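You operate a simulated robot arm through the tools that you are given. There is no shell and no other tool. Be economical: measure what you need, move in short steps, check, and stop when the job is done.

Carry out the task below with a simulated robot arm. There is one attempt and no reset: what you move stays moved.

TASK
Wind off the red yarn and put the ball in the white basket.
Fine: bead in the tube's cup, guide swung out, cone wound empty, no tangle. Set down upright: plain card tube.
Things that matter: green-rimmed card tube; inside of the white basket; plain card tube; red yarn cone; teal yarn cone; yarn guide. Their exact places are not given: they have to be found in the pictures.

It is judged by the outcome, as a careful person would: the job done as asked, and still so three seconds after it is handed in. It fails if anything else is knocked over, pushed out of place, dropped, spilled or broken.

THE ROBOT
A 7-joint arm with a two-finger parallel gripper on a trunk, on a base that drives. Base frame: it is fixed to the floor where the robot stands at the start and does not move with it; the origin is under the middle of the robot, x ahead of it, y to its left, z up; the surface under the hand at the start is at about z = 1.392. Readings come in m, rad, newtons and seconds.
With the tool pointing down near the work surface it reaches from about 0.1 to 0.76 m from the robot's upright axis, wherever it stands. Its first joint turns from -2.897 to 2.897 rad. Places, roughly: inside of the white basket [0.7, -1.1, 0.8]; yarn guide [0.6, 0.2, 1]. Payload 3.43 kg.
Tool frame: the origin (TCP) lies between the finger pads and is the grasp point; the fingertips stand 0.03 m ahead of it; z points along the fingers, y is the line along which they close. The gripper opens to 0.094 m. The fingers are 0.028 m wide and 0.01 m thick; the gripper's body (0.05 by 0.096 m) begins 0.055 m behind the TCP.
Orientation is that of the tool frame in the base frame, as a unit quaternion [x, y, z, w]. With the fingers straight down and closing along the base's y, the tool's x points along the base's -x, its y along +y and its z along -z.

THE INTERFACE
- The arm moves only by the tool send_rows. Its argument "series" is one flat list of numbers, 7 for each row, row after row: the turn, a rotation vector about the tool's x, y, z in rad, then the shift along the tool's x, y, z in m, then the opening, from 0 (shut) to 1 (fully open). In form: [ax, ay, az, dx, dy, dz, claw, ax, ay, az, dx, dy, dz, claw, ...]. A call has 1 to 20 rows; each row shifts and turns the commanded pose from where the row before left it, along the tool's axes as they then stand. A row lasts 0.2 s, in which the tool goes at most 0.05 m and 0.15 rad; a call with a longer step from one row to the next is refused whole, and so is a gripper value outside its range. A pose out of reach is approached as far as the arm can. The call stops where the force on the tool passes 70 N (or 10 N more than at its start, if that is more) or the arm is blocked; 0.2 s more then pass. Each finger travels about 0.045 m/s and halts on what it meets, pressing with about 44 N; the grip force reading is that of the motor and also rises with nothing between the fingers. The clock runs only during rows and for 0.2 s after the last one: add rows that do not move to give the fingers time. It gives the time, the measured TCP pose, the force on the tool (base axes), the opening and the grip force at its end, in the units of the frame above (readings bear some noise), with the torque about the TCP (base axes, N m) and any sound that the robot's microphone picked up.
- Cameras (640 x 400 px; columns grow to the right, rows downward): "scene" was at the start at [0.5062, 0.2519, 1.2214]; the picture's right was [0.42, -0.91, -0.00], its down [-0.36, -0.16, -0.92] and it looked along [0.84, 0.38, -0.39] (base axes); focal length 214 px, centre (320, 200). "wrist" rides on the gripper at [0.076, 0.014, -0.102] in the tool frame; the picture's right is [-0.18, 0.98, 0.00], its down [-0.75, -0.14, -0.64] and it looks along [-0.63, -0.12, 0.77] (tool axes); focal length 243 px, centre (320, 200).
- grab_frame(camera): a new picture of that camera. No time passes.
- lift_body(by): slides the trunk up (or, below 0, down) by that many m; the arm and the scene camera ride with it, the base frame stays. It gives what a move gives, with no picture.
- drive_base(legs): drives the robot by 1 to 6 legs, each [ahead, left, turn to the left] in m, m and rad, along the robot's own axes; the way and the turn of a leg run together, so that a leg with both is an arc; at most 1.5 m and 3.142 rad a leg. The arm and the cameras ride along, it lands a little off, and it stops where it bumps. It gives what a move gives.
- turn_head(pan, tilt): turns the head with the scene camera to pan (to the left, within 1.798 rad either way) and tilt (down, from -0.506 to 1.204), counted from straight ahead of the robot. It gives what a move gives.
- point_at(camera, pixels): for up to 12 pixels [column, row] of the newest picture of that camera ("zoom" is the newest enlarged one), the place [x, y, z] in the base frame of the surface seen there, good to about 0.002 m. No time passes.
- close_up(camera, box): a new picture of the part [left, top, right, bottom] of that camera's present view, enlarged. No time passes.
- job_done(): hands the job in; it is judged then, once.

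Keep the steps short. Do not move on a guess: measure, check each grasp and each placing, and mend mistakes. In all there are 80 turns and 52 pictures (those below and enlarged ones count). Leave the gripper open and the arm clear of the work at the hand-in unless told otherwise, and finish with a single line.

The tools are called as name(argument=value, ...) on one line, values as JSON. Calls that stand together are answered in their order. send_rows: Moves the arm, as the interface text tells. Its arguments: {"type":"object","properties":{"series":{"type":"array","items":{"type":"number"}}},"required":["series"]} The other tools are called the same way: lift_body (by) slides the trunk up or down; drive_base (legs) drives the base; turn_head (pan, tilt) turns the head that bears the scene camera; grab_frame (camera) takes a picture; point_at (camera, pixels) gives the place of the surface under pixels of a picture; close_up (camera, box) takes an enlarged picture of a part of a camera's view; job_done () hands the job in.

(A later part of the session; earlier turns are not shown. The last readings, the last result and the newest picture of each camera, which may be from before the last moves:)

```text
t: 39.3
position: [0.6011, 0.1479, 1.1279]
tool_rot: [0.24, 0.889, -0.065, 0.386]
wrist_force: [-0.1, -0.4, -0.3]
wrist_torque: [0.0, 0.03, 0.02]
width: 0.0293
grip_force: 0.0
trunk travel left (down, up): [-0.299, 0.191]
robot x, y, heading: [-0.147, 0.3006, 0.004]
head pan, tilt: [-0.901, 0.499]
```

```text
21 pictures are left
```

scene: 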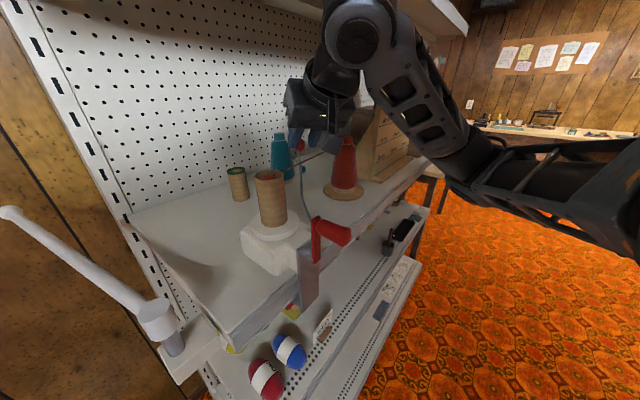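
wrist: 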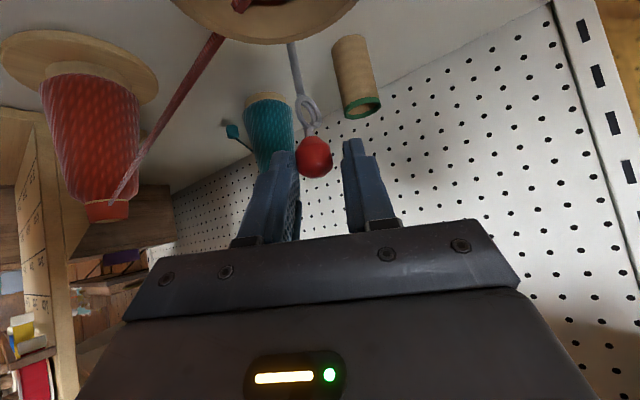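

Guide moves freely (no force). Continue to about 80°.

send_rows(series=[0, 0, 0, 0.0031, -0.0199, -0.0051, 0.31, 0, 0, 0, 0.0055, -0.0184, -0.0075, 0.31, 0, 0, 0, 0.0077, -0.0165, -0.0096, 0.31, 0, 0, 0, 0.0097, -0.0141, -0.0115, 0.31, 0, 0, 0, 0, 0, 0, 0.31])

grab_frame(camera="wrist")

```text
t: 40.5
position: [0.5346, 0.1055, 1.1285]
tool_rot: [0.239, 0.889, -0.065, 0.385]
wrist_force: [0.3, 1.3, -0.1]
wrist_torque: [0.01, 0.04, 0.02]
width: 0.0294
grip_force: 0.2
out of reach, approached as far as the arm can: row 4
trunk travel left (down, up): [-0.299, 0.191]
robot x, y, heading: [-0.1509, 0.3034, 0.007]
head pan, tilt: [-0.901, 0.499]
```

```text
20 pictures are left
```

wrist: 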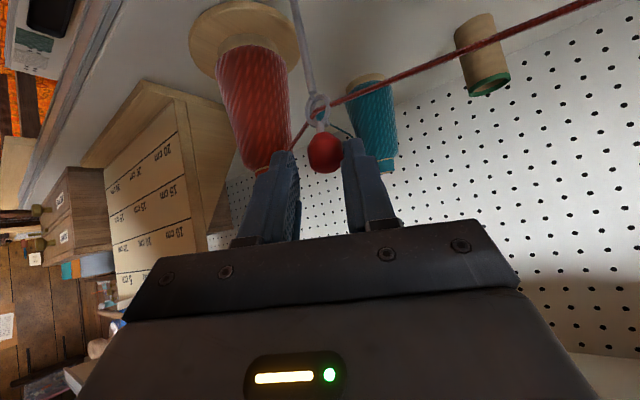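

The yarn now runs through the guide's eyelet at (317,105). Enlarging to confirm and measuring the angle.

close_up(camera="wrist", box=[230, 40, 430, 180])

point_at(camera="wrist", pixels=[[324, 150], [317, 98], [300, 40], [297, 10], [400, 75], [300, 130]])

```text
2.86 times, centred on (330, 110) of wrist
```

zoom: 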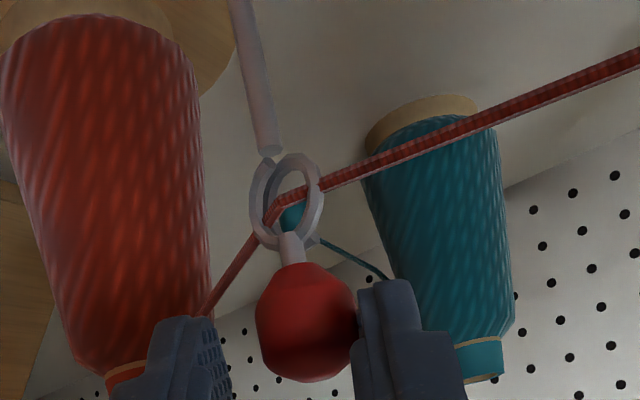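

```text
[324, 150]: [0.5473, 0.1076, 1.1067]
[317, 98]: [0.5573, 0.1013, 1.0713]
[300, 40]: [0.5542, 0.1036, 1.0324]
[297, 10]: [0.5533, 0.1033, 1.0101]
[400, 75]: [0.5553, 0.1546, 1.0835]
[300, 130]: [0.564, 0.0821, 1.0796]
```

Yarn is threaded through the eyelet; guide at ≈75–80°. Now open and back away along the tool, straighten it to vertical with heading 0, and view the crank.

send_rows(series=[0, 0, 0, 0, 0, 0, 0.5, 0, 0, 0, 0, 0, 0, 0.5, 0, 0, 0, 0, 0, -0.03, 0.5, 0, 0, 0, 0, 0, -0.04, 0.5, 0, 0, 0, 0, 0, -0.03, 0.5, 0, 0.13, 0, 0, 0, 0, 0.5, 0, 0.13, 0, 0, 0, 0, 0.5, 0, 0.13, 0, 0, 0, 0, 0.5, 0, 0.13, 0, 0, 0, 0, 0.5, 0, 0.13, 0, 0, 0, 0, 0.5, 0, 0.13, 0, 0, 0, 0, 0.5, 0, 0, -0.13, 0, 0, 0, 0.5, 0, 0, -0.13, 0, 0, 0, 0.5, 0, 0, -0.13, 0, 0, 0, 0.5, 0, 0, -0.11, 0, 0, 0, 0.5, 0, 0, 0, 0, 0, 0, 0.5])

turn_head(pan=-0.9, tilt=0.75)

close_up(camera="scene", box=[220, 80, 400, 260])

```text
t: 43.9
position: [0.4955, 0.1202, 1.2147]
tool_rot: [-0.002, 0.999, 0.026, 0.026]
wrist_force: [1.2, -0.1, -0.3]
wrist_torque: [0.01, 0.0, 0.01]
width: 0.047
grip_force: 0.1
out of reach, approached as far as the arm can: row 3, 4, 5
trunk travel left (down, up): [-0.299, 0.191]
robot x, y, heading: [-0.1546, 0.3051, -0.004]
head pan, tilt: [-0.901, 0.499]
```

```text
t: 44.6
position: [0.4966, 0.1213, 1.2153]
tool_rot: [-0.001, 0.999, 0.025, 0.026]
wrist_force: [0.7, -0.3, -0.4]
wrist_torque: [0.0, -0.01, -0.02]
width: 0.0471
grip_force: 0.1
trunk travel left (down, up): [-0.299, 0.191]
robot x, y, heading: [-0.1506, 0.3044, 0.005]
head pan, tilt: [-0.901, 0.75]
```

```text
2.22 times, centred on (310, 170) of scene
```

zoom: 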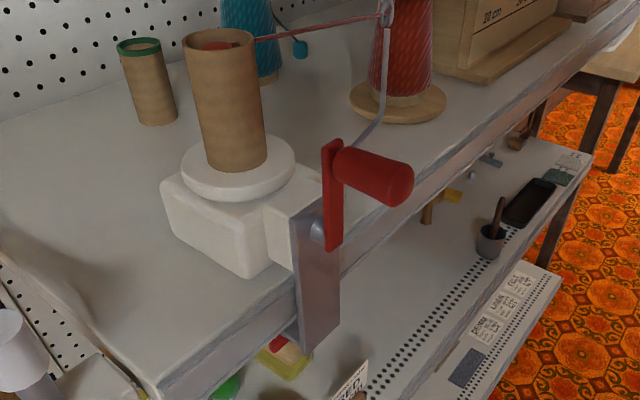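

Clear view of the crank: arm (330,142)–(330,248), axle ≈(318,232), handle (345–410,150–205). Measuring.

point_at(camera="zoom", pixels=[[317, 232], [330, 246], [332, 144], [334, 232], [343, 162], [370, 158], [370, 173], [370, 190], [395, 168], [400, 190], [408, 178], [334, 200]])

```text
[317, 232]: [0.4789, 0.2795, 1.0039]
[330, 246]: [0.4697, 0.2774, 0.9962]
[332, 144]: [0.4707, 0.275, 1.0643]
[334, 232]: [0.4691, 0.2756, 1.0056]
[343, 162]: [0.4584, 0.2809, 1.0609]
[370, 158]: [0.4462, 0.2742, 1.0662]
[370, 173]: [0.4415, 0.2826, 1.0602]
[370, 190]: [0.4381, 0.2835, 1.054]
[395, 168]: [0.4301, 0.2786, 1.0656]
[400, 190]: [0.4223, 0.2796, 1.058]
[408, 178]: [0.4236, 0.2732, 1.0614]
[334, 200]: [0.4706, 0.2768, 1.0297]
```

Axle at (y 0.271, z 1.0035), handle centre (0.437,0.271,1.053), radius 0.05. Straighten the tool and hover above the handle.

send_rows(series=[0.05, 0.052, 0, 0, 0, 0, 0.5, 0, 0, 0, 0.012, 0.03, 0.017, 0.5, 0, 0, 0, 0.012, 0.03, 0.017, 0.5, 0, 0, 0, 0.012, 0.03, 0.017, 0.5, 0, 0, 0, 0.012, 0.03, 0.017, 0.5, 0, 0, 0, 0.012, 0.03, 0.017, 0.5, 0, 0, 0, 0, 0, 0, 0.5])

grab_frame(camera="wrist")

```text
t: 46.2
position: [0.4344, 0.2684, 1.1287]
tool_rot: [-0.001, 1.0, 0.001, 0.0]
wrist_force: [0.7, 0.5, -0.4]
wrist_torque: [0.05, -0.03, 0.03]
width: 0.0469
grip_force: 0.0
trunk travel left (down, up): [-0.299, 0.191]
robot x, y, heading: [-0.1483, 0.3023, 0.001]
head pan, tilt: [-0.901, 0.75]
```

```text
17 pictures are left
```

wrist: 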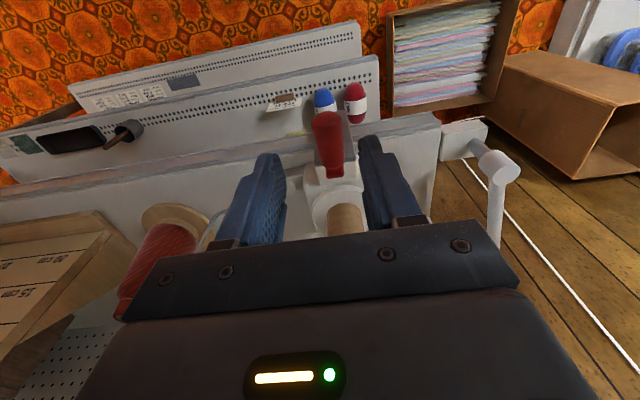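

Handle (328,145) is between the fingers. Descend 6.1 cm and grip.

send_rows(series=[0, 0, 0, -0.001, 0.001, 0.0305, 0.5, 0, 0, 0, -0.001, 0.001, 0.0305, 0.5, 0, 0, 0, 0, 0, 0, 0.5, 0, 0, 0, 0, 0, 0, 0.22, 0, 0, 0, 0, 0, 0, 0.22, 0, 0, 0, 0, 0, 0, 0.22])

```text
t: 47.6
position: [0.4367, 0.2719, 1.067]
tool_rot: [-0.001, 1.0, 0.0, 0.0]
wrist_force: [-0.7, 0.4, -4.2]
wrist_torque: [-0.03, -0.08, 0.02]
width: 0.0222
grip_force: 39.9
trunk travel left (down, up): [-0.299, 0.191]
robot x, y, heading: [-0.1517, 0.3016, -0.001]
head pan, tilt: [-0.901, 0.75]
```

Handle gripped (22 mm, 40 N). Trying 30° clockwise (seen from the robot), slowly.

send_rows(series=[0, 0, 0, 0, -0.0087, 0.0008, 0.22, 0, 0, 0, 0, -0.0084, 0.0023, 0.22, 0, 0, 0, 0, -0.0079, 0.0037, 0.22, 0, 0, 0, 0, 0, 0, 0.22])

close_up(camera="scene", box=[220, 60, 440, 280])

```text
t: 48.6
position: [0.4369, 0.2478, 1.0606]
tool_rot: [-0.002, 1.0, 0.001, -0.001]
wrist_force: [-3.2, 17.4, -31.1]
wrist_torque: [0.21, -0.2, -0.12]
width: 0.0223
grip_force: 45.2
trunk travel left (down, up): [-0.299, 0.191]
robot x, y, heading: [-0.1542, 0.3038, 0.002]
head pan, tilt: [-0.901, 0.75]
```

```text
1.82 times, centred on (330, 170) of scene
```

zoom: 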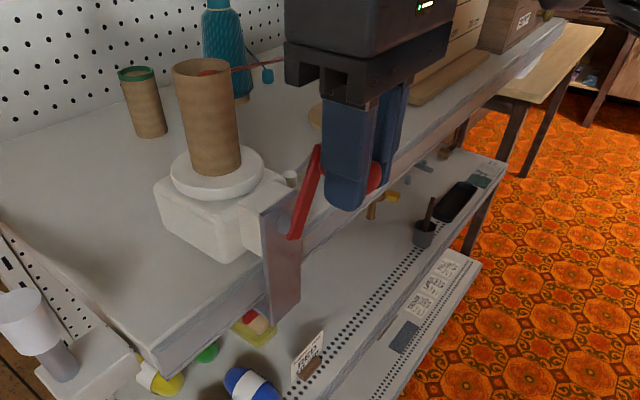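

It turned; force is mostly radial (my radius is slightly too large). Continue to 90° with R≈0.046.

send_rows(series=[0, 0, 0, 0, -0.005, 0.0045, 0.22, 0, 0, 0, 0, -0.0056, 0.0056, 0.22, 0, 0, 0, 0, -0.0046, 0.0066, 0.22, 0, 0, 0, 0, -0.0034, 0.0073, 0.22, 0, 0, 0, 0, -0.0021, 0.0077, 0.22, 0, 0, 0, 0, -0.0007, 0.008, 0.22, 0, 0, 0, 0, 0, 0, 0.22])

```text
t: 50.2
position: [0.4375, 0.2209, 1.0224]
tool_rot: [0.002, 1.0, -0.004, 0.001]
wrist_force: [-7.7, -56.1, 10.5]
wrist_torque: [-0.69, -0.45, 0.38]
width: 0.0226
grip_force: 44.6
trunk travel left (down, up): [-0.299, 0.191]
robot x, y, heading: [-0.1519, 0.3035, -0.002]
head pan, tilt: [-0.901, 0.75]
```

Fit from three measured points: centre (y 0.2735, z 1.013 in TCP terms), R≈0.054. Continue to 180° on that circle.

send_rows(series=[0, 0, 0, 0, -0.006, 0.0075, 0.22, 0, 0, 0, 0, 0.0018, 0.014, 0.22, 0, 0, 0, 0, 0.0054, 0.013, 0.22, 0, 0, 0, 0, 0.0086, 0.0112, 0.22, 0, 0, 0, 0, 0.0112, 0.0086, 0.22, 0, 0, 0, 0, 0.013, 0.0054, 0.22, 0, 0, 0, 0, 0.014, 0.0018, 0.22, 0, 0, 0, 0, 0, 0, 0.22])

```text
t: 52.0
position: [0.445, 0.2707, 0.9602]
tool_rot: [-0.001, 1.0, 0.001, -0.001]
wrist_force: [-30.8, 1.3, 12.1]
wrist_torque: [0.0, 0.73, 0.0]
width: 0.0218
grip_force: 44.8
out of reach, approached as far as the arm can: row 4, 6
trunk travel left (down, up): [-0.299, 0.191]
robot x, y, heading: [-0.1531, 0.3039, -0.001]
head pan, tilt: [-0.901, 0.75]
```

Half a turn done; x slid to 0.445 with -31 N because the arm was briefly at its limit at the bottom. Continue up the left side to 360°, watching.

send_rows(series=[0, 0, 0, 0, 0.014, -0.0018, 0.22, 0, 0, 0, 0, 0.013, -0.0054, 0.22, 0, 0, 0, 0, 0.0112, -0.0086, 0.22, 0, 0, 0, 0, 0.0086, -0.0112, 0.22, 0, 0, 0, 0, 0.0054, -0.013, 0.22, 0, 0, 0, 0, 0.0018, -0.014, 0.22, 0, 0, 0, 0, 0, 0, 0.22])

send_rows(series=[0, 0, 0, 0, -0.0018, -0.014, 0.22, 0, 0, 0, 0, -0.0054, -0.013, 0.22, 0, 0, 0, 0, -0.0086, -0.0112, 0.22, 0, 0, 0, 0, -0.0112, -0.0086, 0.22, 0, 0, 0, 0, -0.013, -0.0054, 0.22, 0, 0, 0, 0, -0.014, -0.0018, 0.22, 0, 0, 0, 0, 0, 0, 0.22])

close_up(camera="scene", box=[220, 60, 440, 280])

```text
t: 52.6
position: [0.4472, 0.2909, 0.9643]
tool_rot: [0.002, 1.0, -0.004, -0.004]
wrist_force: [-9.2, -6.9, -17.9]
wrist_torque: [0.56, -2.1, -0.65]
width: 0.0219
grip_force: 45.1
out of reach, approached as far as the arm can: row 1
trunk travel left (down, up): [-0.299, 0.191]
robot x, y, heading: [-0.1501, 0.3042, -0.002]
head pan, tilt: [-0.901, 0.75]
stopped in row 2: the force on the tool passed its limit at 74 N (the readings are from after the stop); the commanded pose is now the measured one
```

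```text
t: 54.2
position: [0.4487, 0.2366, 1.019]
tool_rot: [0.002, 1.0, -0.004, -0.004]
wrist_force: [0.9, 0.7, 0.3]
wrist_torque: [0.01, -0.01, 0.01]
width: 0.0207
grip_force: 0.1
trunk travel left (down, up): [-0.299, 0.191]
robot x, y, heading: [-0.1505, 0.3051, -0.0]
head pan, tilt: [-0.901, 0.75]
```

```text
1.82 times, centred on (330, 170) of scene
```

zoom: 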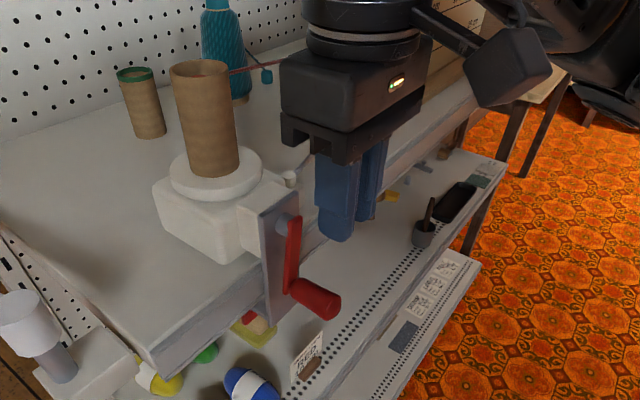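

My second batch ran after the stop and slid off the handle — no harm, but I'll not chain those. The arm is at its limit low down: I'll raise the hand, lower the trunk 0.12 m, and regrip the handle, which now hangs down.

send_rows(series=[0, 0, 0, 0.002, 0, -0.04, 0.22, 0, 0, 0, 0.003, 0, -0.04, 0.4, 0, 0, 0, 0.003, 0.015, -0.04, 0.5, 0, 0, 0, 0.004, 0.02, -0.05, 0.5, 0, 0, 0, 0, 0, 0, 0.5])

lift_body(by=-0.12)

grab_frame(camera="scene")

```text
refused: row 4 steps farther than a row can; nothing moved
```

```text
t: 55.1
position: [0.4494, 0.237, 0.9546]
tool_rot: [0.003, 1.0, 0.001, 0.006]
wrist_force: [-15.7, -3.1, 29.4]
wrist_torque: [1.28, -1.44, 0.48]
width: 0.0207
grip_force: 0.1
trunk travel left (down, up): [-0.228, 0.262]
robot x, y, heading: [-0.1503, 0.2999, 0.002]
head pan, tilt: [-0.901, 0.75]
stopped: the force on the tool passed its limit at 132 N (the readings are from after the stop); the commanded pose is now the measured one
```

```text
14 pictures are left
```

scene: 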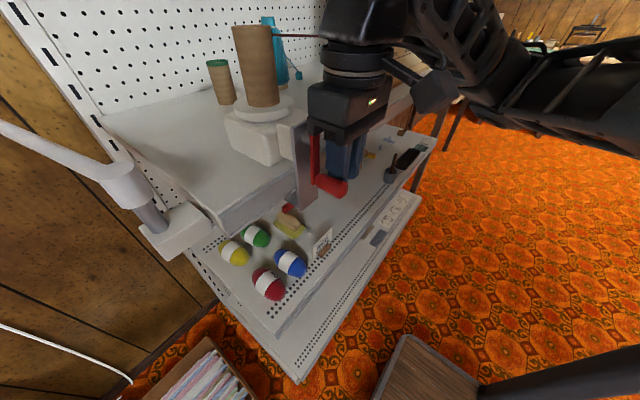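

The raise was refused and the trunk drop pressed the hand on the crank hub (stopped itself). Lifting the hand straight up now.

send_rows(series=[0, 0, 0, 0.004, 0, -0.04, 0.22, 0, 0, 0, 0.004, 0, -0.045, 0.4, 0, 0, 0, 0.003, 0.015, -0.04, 0.5, 0, 0, 0, 0.001, 0.02, -0.04, 0.5, 0, 0, 0, 0, 0, 0, 0.5])

```text
t: 56.3
position: [0.4371, 0.2724, 1.1184]
tool_rot: [0.004, 1.0, 0.0, 0.004]
wrist_force: [0.2, -0.3, -0.9]
wrist_torque: [0.01, -0.01, 0.03]
width: 0.047
grip_force: 0.0
trunk travel left (down, up): [-0.228, 0.262]
robot x, y, heading: [-0.1466, 0.3011, -0.006]
head pan, tilt: [-0.901, 0.75]
```

Clear. Lower the trunk another 0.05 m (hand goes to z≈1.07, above the hub), then check the crank.

lift_body(by=-0.05)

close_up(camera="scene", box=[200, 10, 440, 210])

```text
t: 57.2
position: [0.4372, 0.272, 1.069]
tool_rot: [0.004, 1.0, 0.0, 0.006]
wrist_force: [0.5, 0.5, 0.5]
wrist_torque: [0.04, 0.0, -0.01]
width: 0.0469
grip_force: 0.0
trunk travel left (down, up): [-0.178, 0.312]
robot x, y, heading: [-0.1533, 0.3031, -0.002]
head pan, tilt: [-0.901, 0.75]
```

```text
2.00 times, centred on (320, 110) of scene
```

zoom: 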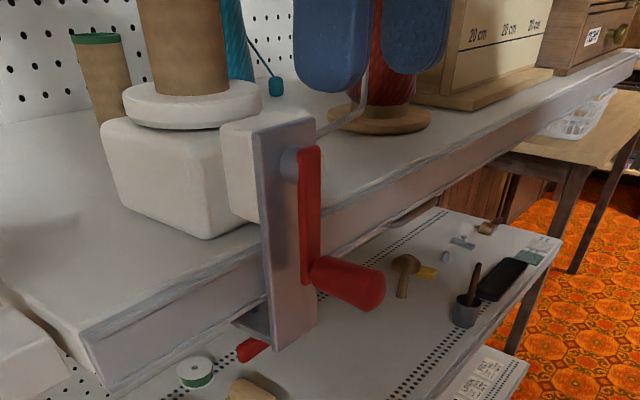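

Crank hangs straight down, winder undisturbed; the white basket is visible at (580,120) on the side table. Measuring handle, hub, basket.

point_at(camera="zoom", pixels=[[308, 148], [288, 163], [312, 285], [345, 265], [345, 283], [345, 300], [375, 280], [378, 300], [308, 220], [570, 125], [590, 95], [605, 110]])

```text
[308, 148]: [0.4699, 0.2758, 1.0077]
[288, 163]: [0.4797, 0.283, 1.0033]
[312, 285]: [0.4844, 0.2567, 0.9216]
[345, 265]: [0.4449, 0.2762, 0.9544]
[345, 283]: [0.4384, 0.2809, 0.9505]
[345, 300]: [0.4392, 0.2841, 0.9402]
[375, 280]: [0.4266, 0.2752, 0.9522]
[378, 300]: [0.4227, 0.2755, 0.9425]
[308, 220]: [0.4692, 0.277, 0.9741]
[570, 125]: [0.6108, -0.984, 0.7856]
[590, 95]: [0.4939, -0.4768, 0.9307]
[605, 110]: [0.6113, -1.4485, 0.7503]
```

Handle centre now (0.436,0.272,0.9425): axle z≈0.998, R≈0.0555. Descend 10.5 cm around it and grip near the tips, which keeps the palm above the hub.

send_rows(series=[0, 0, 0, 0, 0, 0.0264, 0.5, 0, 0, 0, 0, 0, 0.0264, 0.5, 0, 0, 0, 0, 0, 0.0264, 0.5, 0, 0, 0, 0.001, 0, 0.0264, 0.5, 0, 0, 0, 0, 0, 0, 0.5, 0, 0, 0, 0, 0, 0, 0.21, 0, 0, 0, 0, 0, 0, 0.21, 0, 0, 0, 0, 0, 0, 0.21])

```text
t: 59.0
position: [0.4367, 0.2719, 0.9646]
tool_rot: [0.005, 1.0, 0.0, 0.005]
wrist_force: [-0.1, 0.0, -5.5]
wrist_torque: [-0.01, -0.17, 0.0]
width: 0.0221
grip_force: 41.1
trunk travel left (down, up): [-0.178, 0.312]
robot x, y, heading: [-0.1496, 0.2979, -0.004]
head pan, tilt: [-0.901, 0.75]
```

Gripped. Turning a quarter (180→270°).

send_rows(series=[0, 0, 0, 0, 0.0144, -0.0019, 0.21, 0, 0, 0, 0, 0.0134, -0.0055, 0.21, 0, 0, 0, 0, 0.0115, -0.0089, 0.21, 0, 0, 0, 0, 0.0089, -0.0115, 0.21, 0, 0, 0, 0, 0.0055, -0.0134, 0.21, 0, 0, 0, 0, 0.0019, -0.0144, 0.21])

```text
t: 60.4
position: [0.4383, 0.33, 1.0208]
tool_rot: [0.004, 1.0, 0.002, 0.005]
wrist_force: [-20.0, 18.2, 0.2]
wrist_torque: [0.33, 0.25, -0.13]
width: 0.0222
grip_force: 45.2
trunk travel left (down, up): [-0.178, 0.312]
robot x, y, heading: [-0.1485, 0.2982, -0.005]
head pan, tilt: [-0.901, 0.75]
```

Works, low force. Next half turn (270→90°).

send_rows(series=[0, 0, 0, 0, -0.0019, -0.0144, 0.21, 0, 0, 0, 0, -0.0055, -0.0134, 0.21, 0, 0, 0, 0, -0.0089, -0.0115, 0.21, 0, 0, 0, 0, -0.0115, -0.0089, 0.21, 0, 0, 0, 0, -0.0134, -0.0055, 0.21, 0, 0, 0, 0, -0.0144, -0.0019, 0.21, 0, 0, 0, 0, -0.0144, 0.0019, 0.21, 0, 0, 0, 0, -0.0134, 0.0055, 0.21, 0, 0, 0, 0, -0.0115, 0.0089, 0.21, 0, 0, 0, 0, -0.0089, 0.0115, 0.21, 0, 0, 0, 0, -0.0055, 0.0134, 0.21, 0, 0, 0, 0, -0.0019, 0.0144, 0.21])

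close_up(camera="scene", box=[200, 0, 440, 200])

```text
t: 63.0
position: [0.4369, 0.218, 1.0199]
tool_rot: [0.003, 1.0, 0.003, 0.005]
wrist_force: [14.0, 35.2, -0.3]
wrist_torque: [0.69, 0.11, -0.36]
width: 0.022
grip_force: 44.8
trunk travel left (down, up): [-0.178, 0.312]
robot x, y, heading: [-0.1491, 0.3017, 0.003]
head pan, tilt: [-0.901, 0.75]
```

```text
2.00 times, centred on (320, 100) of scene
```

zoom: 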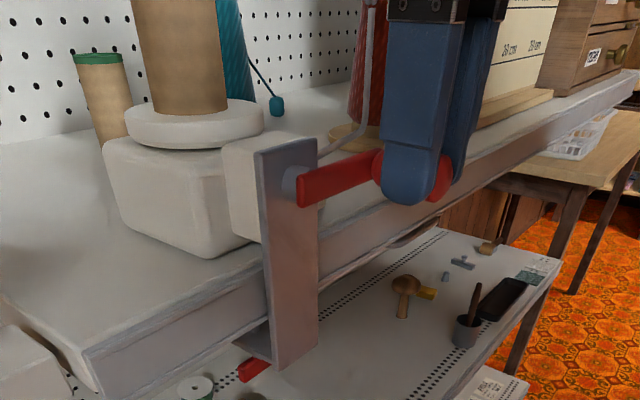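

Cranking works. Tilt the head up a little to see tube and cone for progress.

turn_head(pan=-0.9, tilt=0.4)

grab_frame(camera="scene")

```text
t: 63.9
position: [0.4376, 0.2189, 1.0199]
tool_rot: [0.003, 1.0, 0.003, 0.006]
wrist_force: [9.7, 40.2, 0.3]
wrist_torque: [0.78, -0.28, -0.43]
width: 0.0221
grip_force: 44.9
trunk travel left (down, up): [-0.178, 0.312]
robot x, y, heading: [-0.1522, 0.3006, -0.001]
head pan, tilt: [-0.901, 0.4]
```

```text
11 pictures are left
```

scene: 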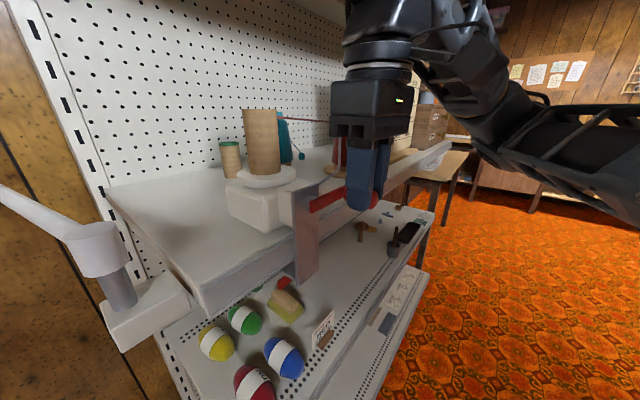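

No yarn seen on the tube yet after 1.25 turns. Check with the wrist camera.

grab_frame(camera="wrist")

```text
10 pictures are left
```

wrist: 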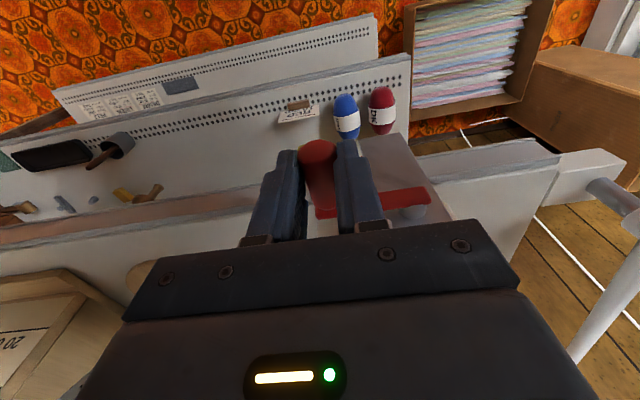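

Not informative. I'll wind a full turn (20 rows) with the centre shifted 1.5 mm to the left.

send_rows(series=[0, 0, 0, 0, 0.0042, 0.01715, 0.21, 0, 0, 0, 0, 0.00789, 0.01547, 0.21, 0, 0, 0, 0, 0.01228, 0.01228, 0.21, 0, 0, 0, 0, 0.01547, 0.00789, 0.21, 0, 0, 0, 0, 0.01715, 0.00271, 0.21, 0, 0, 0, 0, 0.01715, -0.00271, 0.21, 0, 0, 0, 0, 0.01547, -0.00789, 0.21, 0, 0, 0, 0, 0.01228, -0.01228, 0.21, 0, 0, 0, 0, 0.00789, -0.01547, 0.21, 0, 0, 0, 0, 0.00271, -0.01715, 0.21, 0, 0, 0, 0, -0.00271, -0.01715, 0.21, 0, 0, 0, 0, -0.00789, -0.01547, 0.21, 0, 0, 0, 0, -0.01228, -0.01228, 0.21, 0, 0, 0, 0, -0.01547, -0.00789, 0.21, 0, 0, 0, 0, -0.01715, -0.00271, 0.21, 0, 0, 0, 0, -0.01715, 0.00271, 0.21, 0, 0, 0, 0, -0.01547, 0.00789, 0.21, 0, 0, 0, 0, -0.01228, 0.01228, 0.21, 0, 0, 0, 0, -0.00789, 0.01547, 0.21, 0, 0, 0, 0, -0.00271, 0.01715, 0.21])

close_up(camera="scene", box=[200, 80, 400, 220])

```text
t: 68.1
position: [0.4365, 0.2187, 1.0197]
tool_rot: [0.004, 1.0, 0.003, 0.005]
wrist_force: [29.0, 12.0, 0.4]
wrist_torque: [0.25, -0.98, -0.14]
width: 0.0221
grip_force: 44.9
trunk travel left (down, up): [-0.178, 0.312]
robot x, y, heading: [-0.1484, 0.3025, -0.002]
head pan, tilt: [-0.901, 0.4]
```

```text
2.86 times, centred on (300, 150) of scene
```

zoom: 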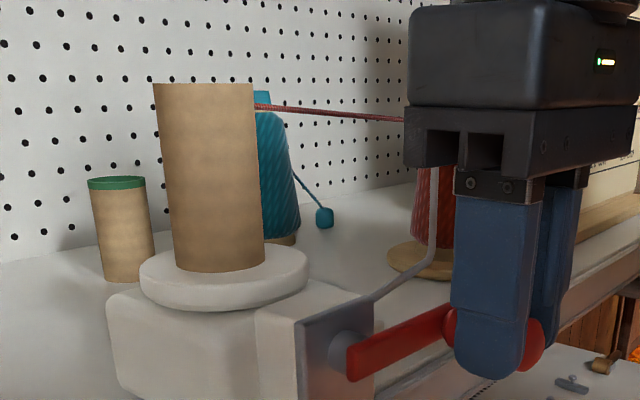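

No wraps visible on the tube. I'll go half a turn further (to 270°) so that the hand no longer hides the cone, and look at it.

send_rows(series=[0, 0, 0, 0, 0.00271, 0.01715, 0.21, 0, 0, 0, 0, 0.00789, 0.01547, 0.21, 0, 0, 0, 0, 0.01228, 0.01228, 0.21, 0, 0, 0, 0, 0.01547, 0.00789, 0.21, 0, 0, 0, 0, 0.01715, 0.00271, 0.21, 0, 0, 0, 0, 0.01715, -0.00271, 0.21, 0, 0, 0, 0, 0.01547, -0.00789, 0.21, 0, 0, 0, 0, 0.01228, -0.01228, 0.21, 0, 0, 0, 0, 0.00789, -0.01547, 0.21, 0, 0, 0, 0, 0.00271, -0.01715, 0.21])

close_up(camera="scene", box=[220, 80, 420, 220])

```text
t: 70.3
position: [0.4377, 0.3302, 1.0197]
tool_rot: [0.004, 1.0, 0.001, 0.004]
wrist_force: [-11.8, 5.1, -1.1]
wrist_torque: [0.13, 0.22, -0.14]
width: 0.0226
grip_force: 45.7
trunk travel left (down, up): [-0.178, 0.312]
robot x, y, heading: [-0.1494, 0.3042, 0.005]
head pan, tilt: [-0.901, 0.4]
```

```text
2.86 times, centred on (320, 150) of scene
```

zoom: 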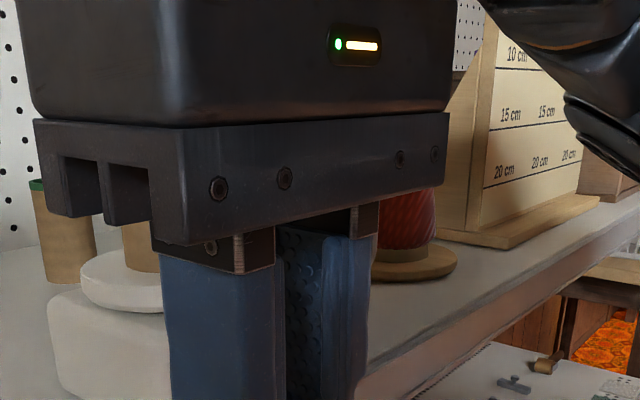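

Cone still looks full and the tube bare after 2¼ clockwise turns, so this direction does not wind. I'll try counter-clockwise: one and a half turns, then look.

send_rows(series=[0, 0, 0, 0, -0.00271, 0.01715, 0.21, 0, 0, 0, 0, -0.00789, 0.01547, 0.21, 0, 0, 0, 0, -0.01228, 0.01228, 0.21, 0, 0, 0, 0, -0.01547, 0.00789, 0.21, 0, 0, 0, 0, -0.01715, 0.00271, 0.21, 0, 0, 0, 0, -0.01715, -0.00271, 0.21, 0, 0, 0, 0, -0.01547, -0.00789, 0.21, 0, 0, 0, 0, -0.01228, -0.01228, 0.21, 0, 0, 0, 0, -0.00789, -0.01547, 0.21, 0, 0, 0, 0, -0.00271, -0.01715, 0.21])

close_up(camera="scene", box=[200, 80, 400, 220])

```text
t: 72.5
position: [0.4366, 0.2193, 1.021]
tool_rot: [0.004, 1.0, 0.001, 0.006]
wrist_force: [-20.9, -1.1, 0.4]
wrist_torque: [-0.03, 0.43, 0.0]
width: 0.0223
grip_force: 44.6
trunk travel left (down, up): [-0.178, 0.312]
robot x, y, heading: [-0.1504, 0.3052, 0.001]
head pan, tilt: [-0.901, 0.4]
```

```text
2.86 times, centred on (300, 150) of scene
```

zoom: 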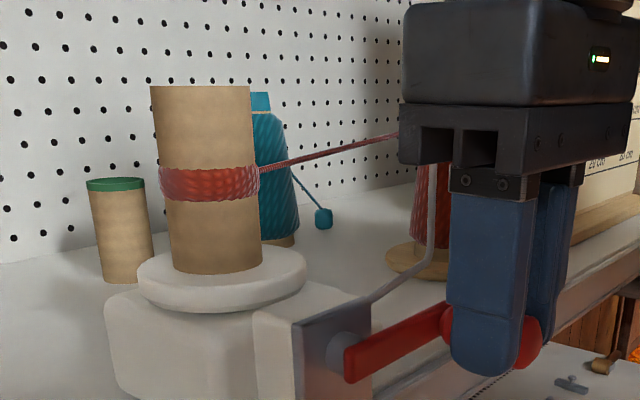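

Counter-clockwise winds: a red band is on the tube. Continue with full turns counter-clockwise.

send_rows(series=[0, 0, 0, 0, 0.00271, -0.01715, 0.21, 0, 0, 0, 0, 0.00789, -0.01547, 0.21, 0, 0, 0, 0, 0.01228, -0.01228, 0.21, 0, 0, 0, 0, 0.01547, -0.00789, 0.21, 0, 0, 0, 0, 0.01715, -0.00271, 0.21, 0, 0, 0, 0, 0.01715, 0.00271, 0.21, 0, 0, 0, 0, 0.01547, 0.00789, 0.21, 0, 0, 0, 0, 0.01228, 0.01228, 0.21, 0, 0, 0, 0, 0.00789, 0.01547, 0.21, 0, 0, 0, 0, 0.00271, 0.01715, 0.21, 0, 0, 0, 0, -0.00271, 0.01715, 0.21, 0, 0, 0, 0, -0.00789, 0.01547, 0.21, 0, 0, 0, 0, -0.01228, 0.01228, 0.21, 0, 0, 0, 0, -0.01547, 0.00789, 0.21, 0, 0, 0, 0, -0.01715, 0.00271, 0.21, 0, 0, 0, 0, -0.01715, -0.00271, 0.21, 0, 0, 0, 0, -0.01547, -0.00789, 0.21, 0, 0, 0, 0, -0.01228, -0.01228, 0.21, 0, 0, 0, 0, -0.00789, -0.01547, 0.21, 0, 0, 0, 0, -0.00271, -0.01715, 0.21])

```text
t: 76.7
position: [0.4374, 0.2198, 1.0194]
tool_rot: [0.005, 1.0, 0.002, 0.006]
wrist_force: [30.2, 10.9, -1.2]
wrist_torque: [0.24, -0.53, -0.17]
width: 0.0222
grip_force: 45.4
trunk travel left (down, up): [-0.178, 0.312]
robot x, y, heading: [-0.1525, 0.302, 0.003]
head pan, tilt: [-0.901, 0.4]
```

One full turn done without trouble. Another turn.

send_rows(series=[0, 0, 0, 0, 0.00271, -0.01715, 0.21, 0, 0, 0, 0, 0.00789, -0.01547, 0.21, 0, 0, 0, 0, 0.01228, -0.01228, 0.21, 0, 0, 0, 0, 0.01547, -0.00789, 0.21, 0, 0, 0, 0, 0.01715, -0.00271, 0.21, 0, 0, 0, 0, 0.01715, 0.00271, 0.21, 0, 0, 0, 0, 0.01547, 0.00789, 0.21, 0, 0, 0, 0, 0.01228, 0.01228, 0.21, 0, 0, 0, 0, 0.00789, 0.01547, 0.21, 0, 0, 0, 0, 0.00271, 0.01715, 0.21, 0, 0, 0, 0, -0.00271, 0.01715, 0.21, 0, 0, 0, 0, -0.00789, 0.01547, 0.21, 0, 0, 0, 0, -0.01228, 0.01228, 0.21, 0, 0, 0, 0, -0.01547, 0.00789, 0.21, 0, 0, 0, 0, -0.01715, 0.00271, 0.21, 0, 0, 0, 0, -0.01715, -0.00271, 0.21, 0, 0, 0, 0, -0.01547, -0.00789, 0.21, 0, 0, 0, 0, -0.01228, -0.01228, 0.21, 0, 0, 0, 0, -0.00789, -0.01547, 0.21, 0, 0, 0, 0, -0.00271, -0.01715, 0.21])

close_up(camera="scene", box=[200, 80, 400, 220])

```text
t: 80.9
position: [0.4368, 0.2205, 1.0199]
tool_rot: [0.006, 1.0, 0.002, 0.006]
wrist_force: [9.0, 5.4, -0.4]
wrist_torque: [0.11, -0.12, -0.11]
width: 0.0222
grip_force: 44.7
trunk travel left (down, up): [-0.178, 0.312]
robot x, y, heading: [-0.1505, 0.303, 0.005]
head pan, tilt: [-0.901, 0.4]
```

```text
2.86 times, centred on (300, 150) of scene
```

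zoom: 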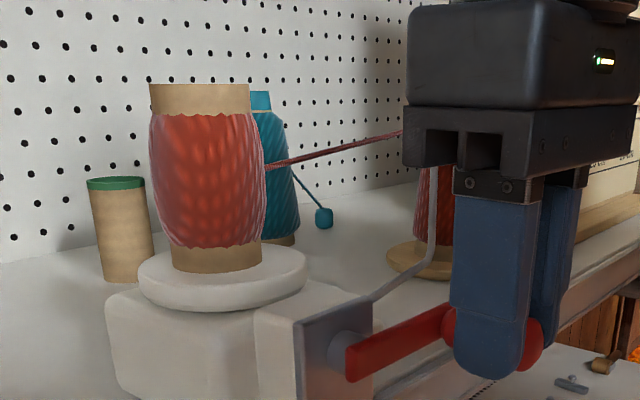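

The ball is growing well. Two more turns (one at a time).

send_rows(series=[0, 0, 0, 0, 0.00271, -0.01715, 0.21, 0, 0, 0, 0, 0.00789, -0.01547, 0.21, 0, 0, 0, 0, 0.01228, -0.01228, 0.21, 0, 0, 0, 0, 0.01547, -0.00789, 0.21, 0, 0, 0, 0, 0.01715, -0.00271, 0.21, 0, 0, 0, 0, 0.01715, 0.00271, 0.21, 0, 0, 0, 0, 0.01547, 0.00789, 0.21, 0, 0, 0, 0, 0.01228, 0.01228, 0.21, 0, 0, 0, 0, 0.00789, 0.01547, 0.21, 0, 0, 0, 0, 0.00271, 0.01715, 0.21, 0, 0, 0, 0, -0.00271, 0.01715, 0.21, 0, 0, 0, 0, -0.00789, 0.01547, 0.21, 0, 0, 0, 0, -0.01228, 0.01228, 0.21, 0, 0, 0, 0, -0.01547, 0.00789, 0.21, 0, 0, 0, 0, -0.01715, 0.00271, 0.21, 0, 0, 0, 0, -0.01715, -0.00271, 0.21, 0, 0, 0, 0, -0.01547, -0.00789, 0.21, 0, 0, 0, 0, -0.01228, -0.01228, 0.21, 0, 0, 0, 0, -0.00789, -0.01547, 0.21, 0, 0, 0, 0, -0.00271, -0.01715, 0.21])

```text
t: 85.1
position: [0.438, 0.2198, 1.0199]
tool_rot: [0.004, 1.0, 0.002, 0.005]
wrist_force: [-6.9, 8.6, -0.4]
wrist_torque: [0.12, 0.12, -0.23]
width: 0.0223
grip_force: 44.9
trunk travel left (down, up): [-0.178, 0.312]
robot x, y, heading: [-0.1547, 0.303, 0.001]
head pan, tilt: [-0.901, 0.4]
```

Smooth. One more turn, then check the cone and ball.

send_rows(series=[0, 0, 0, 0, 0.00271, -0.01715, 0.21, 0, 0, 0, 0, 0.00789, -0.01547, 0.21, 0, 0, 0, 0, 0.01228, -0.01228, 0.21, 0, 0, 0, 0, 0.01547, -0.00789, 0.21, 0, 0, 0, 0, 0.01715, -0.00271, 0.21, 0, 0, 0, 0, 0.01715, 0.00271, 0.21, 0, 0, 0, 0, 0.01547, 0.00789, 0.21, 0, 0, 0, 0, 0.01228, 0.01228, 0.21, 0, 0, 0, 0, 0.00789, 0.01547, 0.21, 0, 0, 0, 0, 0.00271, 0.01715, 0.21, 0, 0, 0, 0, -0.00271, 0.01715, 0.21, 0, 0, 0, 0, -0.00789, 0.01547, 0.21, 0, 0, 0, 0, -0.01228, 0.01228, 0.21, 0, 0, 0, 0, -0.01547, 0.00789, 0.21, 0, 0, 0, 0, -0.01715, 0.00271, 0.21, 0, 0, 0, 0, -0.01715, -0.00271, 0.21, 0, 0, 0, 0, -0.01547, -0.00789, 0.21, 0, 0, 0, 0, -0.01228, -0.01228, 0.21, 0, 0, 0, 0, -0.00789, -0.01547, 0.21, 0, 0, 0, 0, -0.00271, -0.01715, 0.21])

close_up(camera="scene", box=[200, 80, 400, 220])

```text
t: 89.3
position: [0.4372, 0.2188, 1.0186]
tool_rot: [0.004, 1.0, 0.0, 0.005]
wrist_force: [-14.0, 3.6, -0.7]
wrist_torque: [0.1, 0.35, -0.05]
width: 0.0222
grip_force: 45.3
trunk travel left (down, up): [-0.178, 0.312]
robot x, y, heading: [-0.1507, 0.3029, 0.005]
head pan, tilt: [-0.901, 0.4]
```

```text
2.86 times, centred on (300, 150) of scene
```

zoom: 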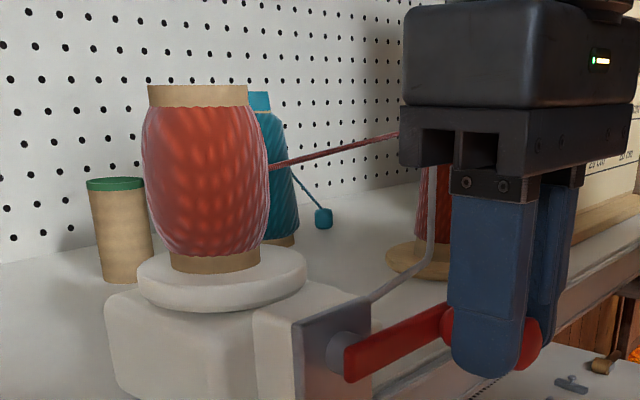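

Strand still runs; cone not empty. Continue turn 5.

send_rows(series=[0, 0, 0, 0, 0.00271, -0.01715, 0.21, 0, 0, 0, 0, 0.00789, -0.01547, 0.21, 0, 0, 0, 0, 0.01228, -0.01228, 0.21, 0, 0, 0, 0, 0.01547, -0.00789, 0.21, 0, 0, 0, 0, 0.01715, -0.00271, 0.21, 0, 0, 0, 0, 0.01715, 0.00271, 0.21, 0, 0, 0, 0, 0.01547, 0.00789, 0.21, 0, 0, 0, 0, 0.01228, 0.01228, 0.21, 0, 0, 0, 0, 0.00789, 0.01547, 0.21, 0, 0, 0, 0, 0.00271, 0.01715, 0.21, 0, 0, 0, 0, -0.00271, 0.01715, 0.21, 0, 0, 0, 0, -0.00789, 0.01547, 0.21, 0, 0, 0, 0, -0.01228, 0.01228, 0.21, 0, 0, 0, 0, -0.01547, 0.00789, 0.21, 0, 0, 0, 0, -0.01715, 0.00271, 0.21, 0, 0, 0, 0, -0.01715, -0.00271, 0.21, 0, 0, 0, 0, -0.01547, -0.00789, 0.21, 0, 0, 0, 0, -0.01228, -0.01228, 0.21, 0, 0, 0, 0, -0.00789, -0.01547, 0.21, 0, 0, 0, 0, -0.00271, -0.01715, 0.21])

send_rows(series=[0, 0, 0, 0, 0.00271, -0.01715, 0.21, 0, 0, 0, 0, 0.00789, -0.01547, 0.21, 0, 0, 0, 0, 0.01228, -0.01228, 0.21, 0, 0, 0, 0, 0.01547, -0.00789, 0.21, 0, 0, 0, 0, 0.01715, -0.00271, 0.21, 0, 0, 0, 0, 0.01715, 0.00271, 0.21, 0, 0, 0, 0, 0.01547, 0.00789, 0.21, 0, 0, 0, 0, 0.01228, 0.01228, 0.21, 0, 0, 0, 0, 0.00789, 0.01547, 0.21, 0, 0, 0, 0, 0.00271, 0.01715, 0.21, 0, 0, 0, 0, -0.00271, 0.01715, 0.21, 0, 0, 0, 0, -0.00789, 0.01547, 0.21, 0, 0, 0, 0, -0.01228, 0.01228, 0.21, 0, 0, 0, 0, -0.01547, 0.00789, 0.21, 0, 0, 0, 0, -0.01715, 0.00271, 0.21, 0, 0, 0, 0, -0.01715, -0.00271, 0.21, 0, 0, 0, 0, -0.01547, -0.00789, 0.21, 0, 0, 0, 0, -0.01228, -0.01228, 0.21, 0, 0, 0, 0, -0.00789, -0.01547, 0.21, 0, 0, 0, 0, -0.00271, -0.01715, 0.21])

close_up(camera="scene", box=[200, 80, 400, 220])

```text
t: 93.5
position: [0.438, 0.2197, 1.0202]
tool_rot: [0.004, 1.0, 0.003, 0.006]
wrist_force: [15.6, 27.7, -0.9]
wrist_torque: [0.57, -0.72, -0.27]
width: 0.0224
grip_force: 45.3
trunk travel left (down, up): [-0.178, 0.312]
robot x, y, heading: [-0.1473, 0.3008, -0.001]
head pan, tilt: [-0.901, 0.4]
```

```text
t: 97.7
position: [0.4377, 0.2197, 1.02]
tool_rot: [0.004, 1.0, 0.001, 0.007]
wrist_force: [11.3, 4.6, -1.0]
wrist_torque: [0.09, -0.28, -0.18]
width: 0.0224
grip_force: 45.3
trunk travel left (down, up): [-0.178, 0.312]
robot x, y, heading: [-0.1545, 0.3051, 0.003]
head pan, tilt: [-0.901, 0.4]
```

```text
2.86 times, centred on (300, 150) of scene
```

zoom: 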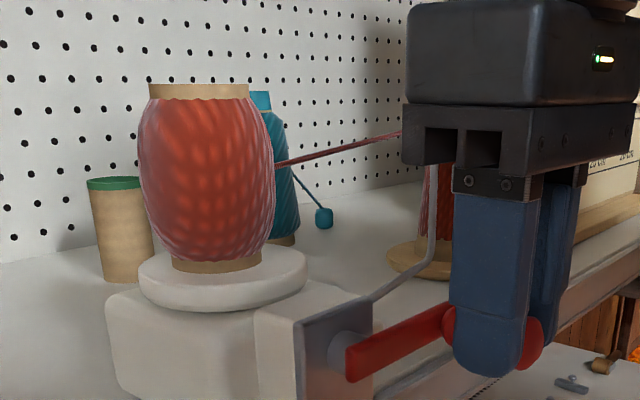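

6.5 turns, strand still there. Three more turns, since motion is stable and reading forces in between.

send_rows(series=[0, 0, 0, 0, 0.00271, -0.01715, 0.21, 0, 0, 0, 0, 0.00789, -0.01547, 0.21, 0, 0, 0, 0, 0.01228, -0.01228, 0.21, 0, 0, 0, 0, 0.01547, -0.00789, 0.21, 0, 0, 0, 0, 0.01715, -0.00271, 0.21, 0, 0, 0, 0, 0.01715, 0.00271, 0.21, 0, 0, 0, 0, 0.01547, 0.00789, 0.21, 0, 0, 0, 0, 0.01228, 0.01228, 0.21, 0, 0, 0, 0, 0.00789, 0.01547, 0.21, 0, 0, 0, 0, 0.00271, 0.01715, 0.21, 0, 0, 0, 0, -0.00271, 0.01715, 0.21, 0, 0, 0, 0, -0.00789, 0.01547, 0.21, 0, 0, 0, 0, -0.01228, 0.01228, 0.21, 0, 0, 0, 0, -0.01547, 0.00789, 0.21, 0, 0, 0, 0, -0.01715, 0.00271, 0.21, 0, 0, 0, 0, -0.01715, -0.00271, 0.21, 0, 0, 0, 0, -0.01547, -0.00789, 0.21, 0, 0, 0, 0, -0.01228, -0.01228, 0.21, 0, 0, 0, 0, -0.00789, -0.01547, 0.21, 0, 0, 0, 0, -0.00271, -0.01715, 0.21])

send_rows(series=[0, 0, 0, 0, 0.00271, -0.01715, 0.21, 0, 0, 0, 0, 0.00789, -0.01547, 0.21, 0, 0, 0, 0, 0.01228, -0.01228, 0.21, 0, 0, 0, 0, 0.01547, -0.00789, 0.21, 0, 0, 0, 0, 0.01715, -0.00271, 0.21, 0, 0, 0, 0, 0.01715, 0.00271, 0.21, 0, 0, 0, 0, 0.01547, 0.00789, 0.21, 0, 0, 0, 0, 0.01228, 0.01228, 0.21, 0, 0, 0, 0, 0.00789, 0.01547, 0.21, 0, 0, 0, 0, 0.00271, 0.01715, 0.21, 0, 0, 0, 0, -0.00271, 0.01715, 0.21, 0, 0, 0, 0, -0.00789, 0.01547, 0.21, 0, 0, 0, 0, -0.01228, 0.01228, 0.21, 0, 0, 0, 0, -0.01547, 0.00789, 0.21, 0, 0, 0, 0, -0.01715, 0.00271, 0.21, 0, 0, 0, 0, -0.01715, -0.00271, 0.21, 0, 0, 0, 0, -0.01547, -0.00789, 0.21, 0, 0, 0, 0, -0.01228, -0.01228, 0.21, 0, 0, 0, 0, -0.00789, -0.01547, 0.21, 0, 0, 0, 0, -0.00271, -0.01715, 0.21])

send_rows(series=[0, 0, 0, 0, 0.00271, -0.01715, 0.21, 0, 0, 0, 0, 0.00789, -0.01547, 0.21, 0, 0, 0, 0, 0.01228, -0.01228, 0.21, 0, 0, 0, 0, 0.01547, -0.00789, 0.21, 0, 0, 0, 0, 0.01715, -0.00271, 0.21, 0, 0, 0, 0, 0.01715, 0.00271, 0.21, 0, 0, 0, 0, 0.01547, 0.00789, 0.21, 0, 0, 0, 0, 0.01228, 0.01228, 0.21, 0, 0, 0, 0, 0.00789, 0.01547, 0.21, 0, 0, 0, 0, 0.00271, 0.01715, 0.21, 0, 0, 0, 0, -0.00271, 0.01715, 0.21, 0, 0, 0, 0, -0.00789, 0.01547, 0.21, 0, 0, 0, 0, -0.01228, 0.01228, 0.21, 0, 0, 0, 0, -0.01547, 0.00789, 0.21, 0, 0, 0, 0, -0.01715, 0.00271, 0.21, 0, 0, 0, 0, -0.01715, -0.00271, 0.21, 0, 0, 0, 0, -0.01547, -0.00789, 0.21, 0, 0, 0, 0, -0.01228, -0.01228, 0.21, 0, 0, 0, 0, -0.00789, -0.01547, 0.21, 0, 0, 0, 0, -0.00271, -0.01715, 0.21])

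close_up(camera="scene", box=[200, 80, 400, 220])

```text
t: 101.9
position: [0.4366, 0.22, 1.0197]
tool_rot: [0.004, 1.0, 0.002, 0.005]
wrist_force: [21.7, 4.0, -1.3]
wrist_torque: [0.07, -0.5, -0.24]
width: 0.0223
grip_force: 44.7
trunk travel left (down, up): [-0.178, 0.312]
robot x, y, heading: [-0.1491, 0.299, 0.003]
head pan, tilt: [-0.901, 0.4]
```

```text
t: 106.1
position: [0.4376, 0.2193, 1.0201]
tool_rot: [0.005, 1.0, 0.001, 0.005]
wrist_force: [-19.6, 12.3, -0.6]
wrist_torque: [0.25, 0.2, -0.13]
width: 0.0225
grip_force: 44.9
trunk travel left (down, up): [-0.178, 0.312]
robot x, y, heading: [-0.1503, 0.3025, 0.004]
head pan, tilt: [-0.901, 0.4]
```

```text
t: 110.3
position: [0.4372, 0.2195, 1.018]
tool_rot: [0.003, 1.0, 0.002, 0.006]
wrist_force: [-6.7, 22.8, -0.2]
wrist_torque: [0.42, 0.03, -0.17]
width: 0.0224
grip_force: 45.2
trunk travel left (down, up): [-0.178, 0.312]
robot x, y, heading: [-0.1512, 0.3045, 0.004]
head pan, tilt: [-0.901, 0.4]
```

```text
2.86 times, centred on (300, 150) of scene
```

zoom: 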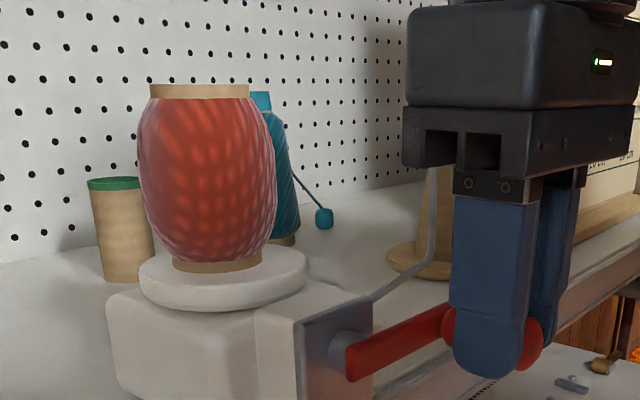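

The cone is bare wood, the strand is gone and a full ball sits on the tube. I'll bring the crank on (counter-clockwise) to its rest at the bottom and release.

send_rows(series=[0, 0, 0, 0, 0.00271, -0.01715, 0.21, 0, 0, 0, 0, 0.00789, -0.01547, 0.21, 0, 0, 0, 0, 0.01228, -0.01228, 0.21, 0, 0, 0, 0, 0.01547, -0.00789, 0.21, 0, 0, 0, 0, 0.01715, -0.00271, 0.21, 0, 0, 0, 0, 0.01715, 0.00271, 0.21, 0, 0, 0, 0, 0.01547, 0.00789, 0.21, 0, 0, 0, 0, 0.01228, 0.01228, 0.21, 0, 0, 0, 0, 0.00789, 0.01547, 0.21, 0, 0, 0, 0, 0.00271, 0.01715, 0.21, 0, 0, 0, 0, -0.00271, 0.01715, 0.21, 0, 0, 0, 0, -0.00789, 0.01547, 0.21, 0, 0, 0, 0, -0.01228, 0.01228, 0.21, 0, 0, 0, 0, -0.01547, 0.00789, 0.21, 0, 0, 0, 0, -0.01715, 0.00271, 0.21, 0, 0, 0, 0, 0, 0, 0.21, 0, 0, 0, 0, 0, 0, 0.45, 0, 0, 0, 0, 0, 0, 0.45])

```text
t: 114.1
position: [0.4384, 0.274, 0.9636]
tool_rot: [0.005, 1.0, 0.001, 0.006]
wrist_force: [-0.9, 0.6, 0.6]
wrist_torque: [0.0, 0.02, 0.01]
width: 0.0421
grip_force: 0.1
trunk travel left (down, up): [-0.178, 0.312]
robot x, y, heading: [-0.1503, 0.3033, 0.001]
head pan, tilt: [-0.901, 0.4]
```

Released. Raise straight up, open wide, tilt 0.38 rad forward.

send_rows(series=[0, 0, 0, 0, 0, -0.036, 0.45, 0, 0, 0, 0, 0, -0.036, 0.45, 0, 0, 0, 0, 0, -0.036, 0.6, 0, 0, 0, 0, 0, -0.036, 0.8, 0, 0, 0, 0, 0, -0.036, 1, 0, 0, 0, 0, 0, -0.036, 1, 0, -0.13, 0, 0, 0, 0, 1, 0, -0.13, 0, 0, 0, 0, 1, 0, -0.13, 0, 0, 0, 0, 1, 0, 0, 0, 0, 0, 0, 1])

```text
t: 116.3
position: [0.4359, 0.2744, 1.1816]
tool_rot: [0.005, 0.98, 0.0, 0.199]
wrist_force: [-0.2, -0.7, 0.0]
wrist_torque: [0.01, -0.01, 0.0]
width: 0.0938
grip_force: 0.0
trunk travel left (down, up): [-0.178, 0.312]
robot x, y, heading: [-0.1508, 0.3036, 0.003]
head pan, tilt: [-0.901, 0.4]
```

Move over the ball.

send_rows(series=[0, 0, 0, -0.0333, 0, 0.0213, 1, 0, 0, 0, -0.0333, 0, 0.0213, 1, 0, 0, 0, -0.0333, 0, 0.0213, 1, 0, 0, 0, 0, 0, 0, 1])

grab_frame(camera="wrist")

point_at(camera="wrist", pixels=[[320, 120], [320, 90], [320, 60], [290, 60], [350, 60], [320, 30], [100, 100]])

```text
t: 117.3
position: [0.5527, 0.2761, 1.1595]
tool_rot: [0.003, 0.98, -0.001, 0.199]
wrist_force: [-0.8, -0.7, 0.3]
wrist_torque: [0.01, -0.03, -0.02]
width: 0.094
grip_force: 0.1
trunk travel left (down, up): [-0.178, 0.312]
robot x, y, heading: [-0.15, 0.3026, 0.001]
head pan, tilt: [-0.901, 0.4]
```

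```text
2 pictures are left
```

wrist: 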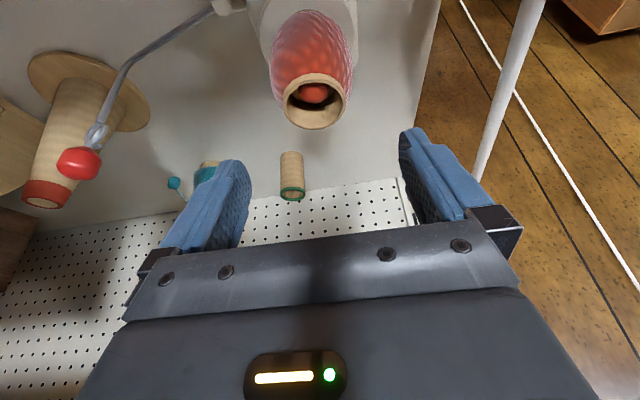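

```text
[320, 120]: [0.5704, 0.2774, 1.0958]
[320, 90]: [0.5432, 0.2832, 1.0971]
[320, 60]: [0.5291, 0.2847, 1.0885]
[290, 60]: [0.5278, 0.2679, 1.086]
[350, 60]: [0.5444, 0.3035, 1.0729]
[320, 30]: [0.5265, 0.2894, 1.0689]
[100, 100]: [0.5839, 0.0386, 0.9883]
```

Ball centred between open fingers (bead visible in the cup, cone bare). Descend 8.7 cm and close.

send_rows(series=[0, 0, 0, 0.0114, -0.0007, 0.0269, 1, 0, 0, 0, 0.0114, -0.0007, 0.0269, 1, 0, 0, 0, 0.0114, -0.0007, 0.0269, 1, 0, 0, 0, 0, 0, 0, 1, 0, 0, 0, 0, 0, 0, 0.5, 0, 0, 0, 0, 0, 0, 0.5, 0, 0, 0, 0, 0, 0, 0.5, 0, 0, 0, 0, 0, 0, 0.5])

```text
t: 119.1
position: [0.5532, 0.2715, 1.0709]
tool_rot: [0.005, 0.98, -0.001, 0.199]
wrist_force: [0.3, 0.8, 0.5]
wrist_torque: [0.0, 0.03, -0.01]
width: 0.0499
grip_force: 40.2
trunk travel left (down, up): [-0.178, 0.312]
robot x, y, heading: [-0.1508, 0.301, -0.002]
head pan, tilt: [-0.901, 0.4]
```

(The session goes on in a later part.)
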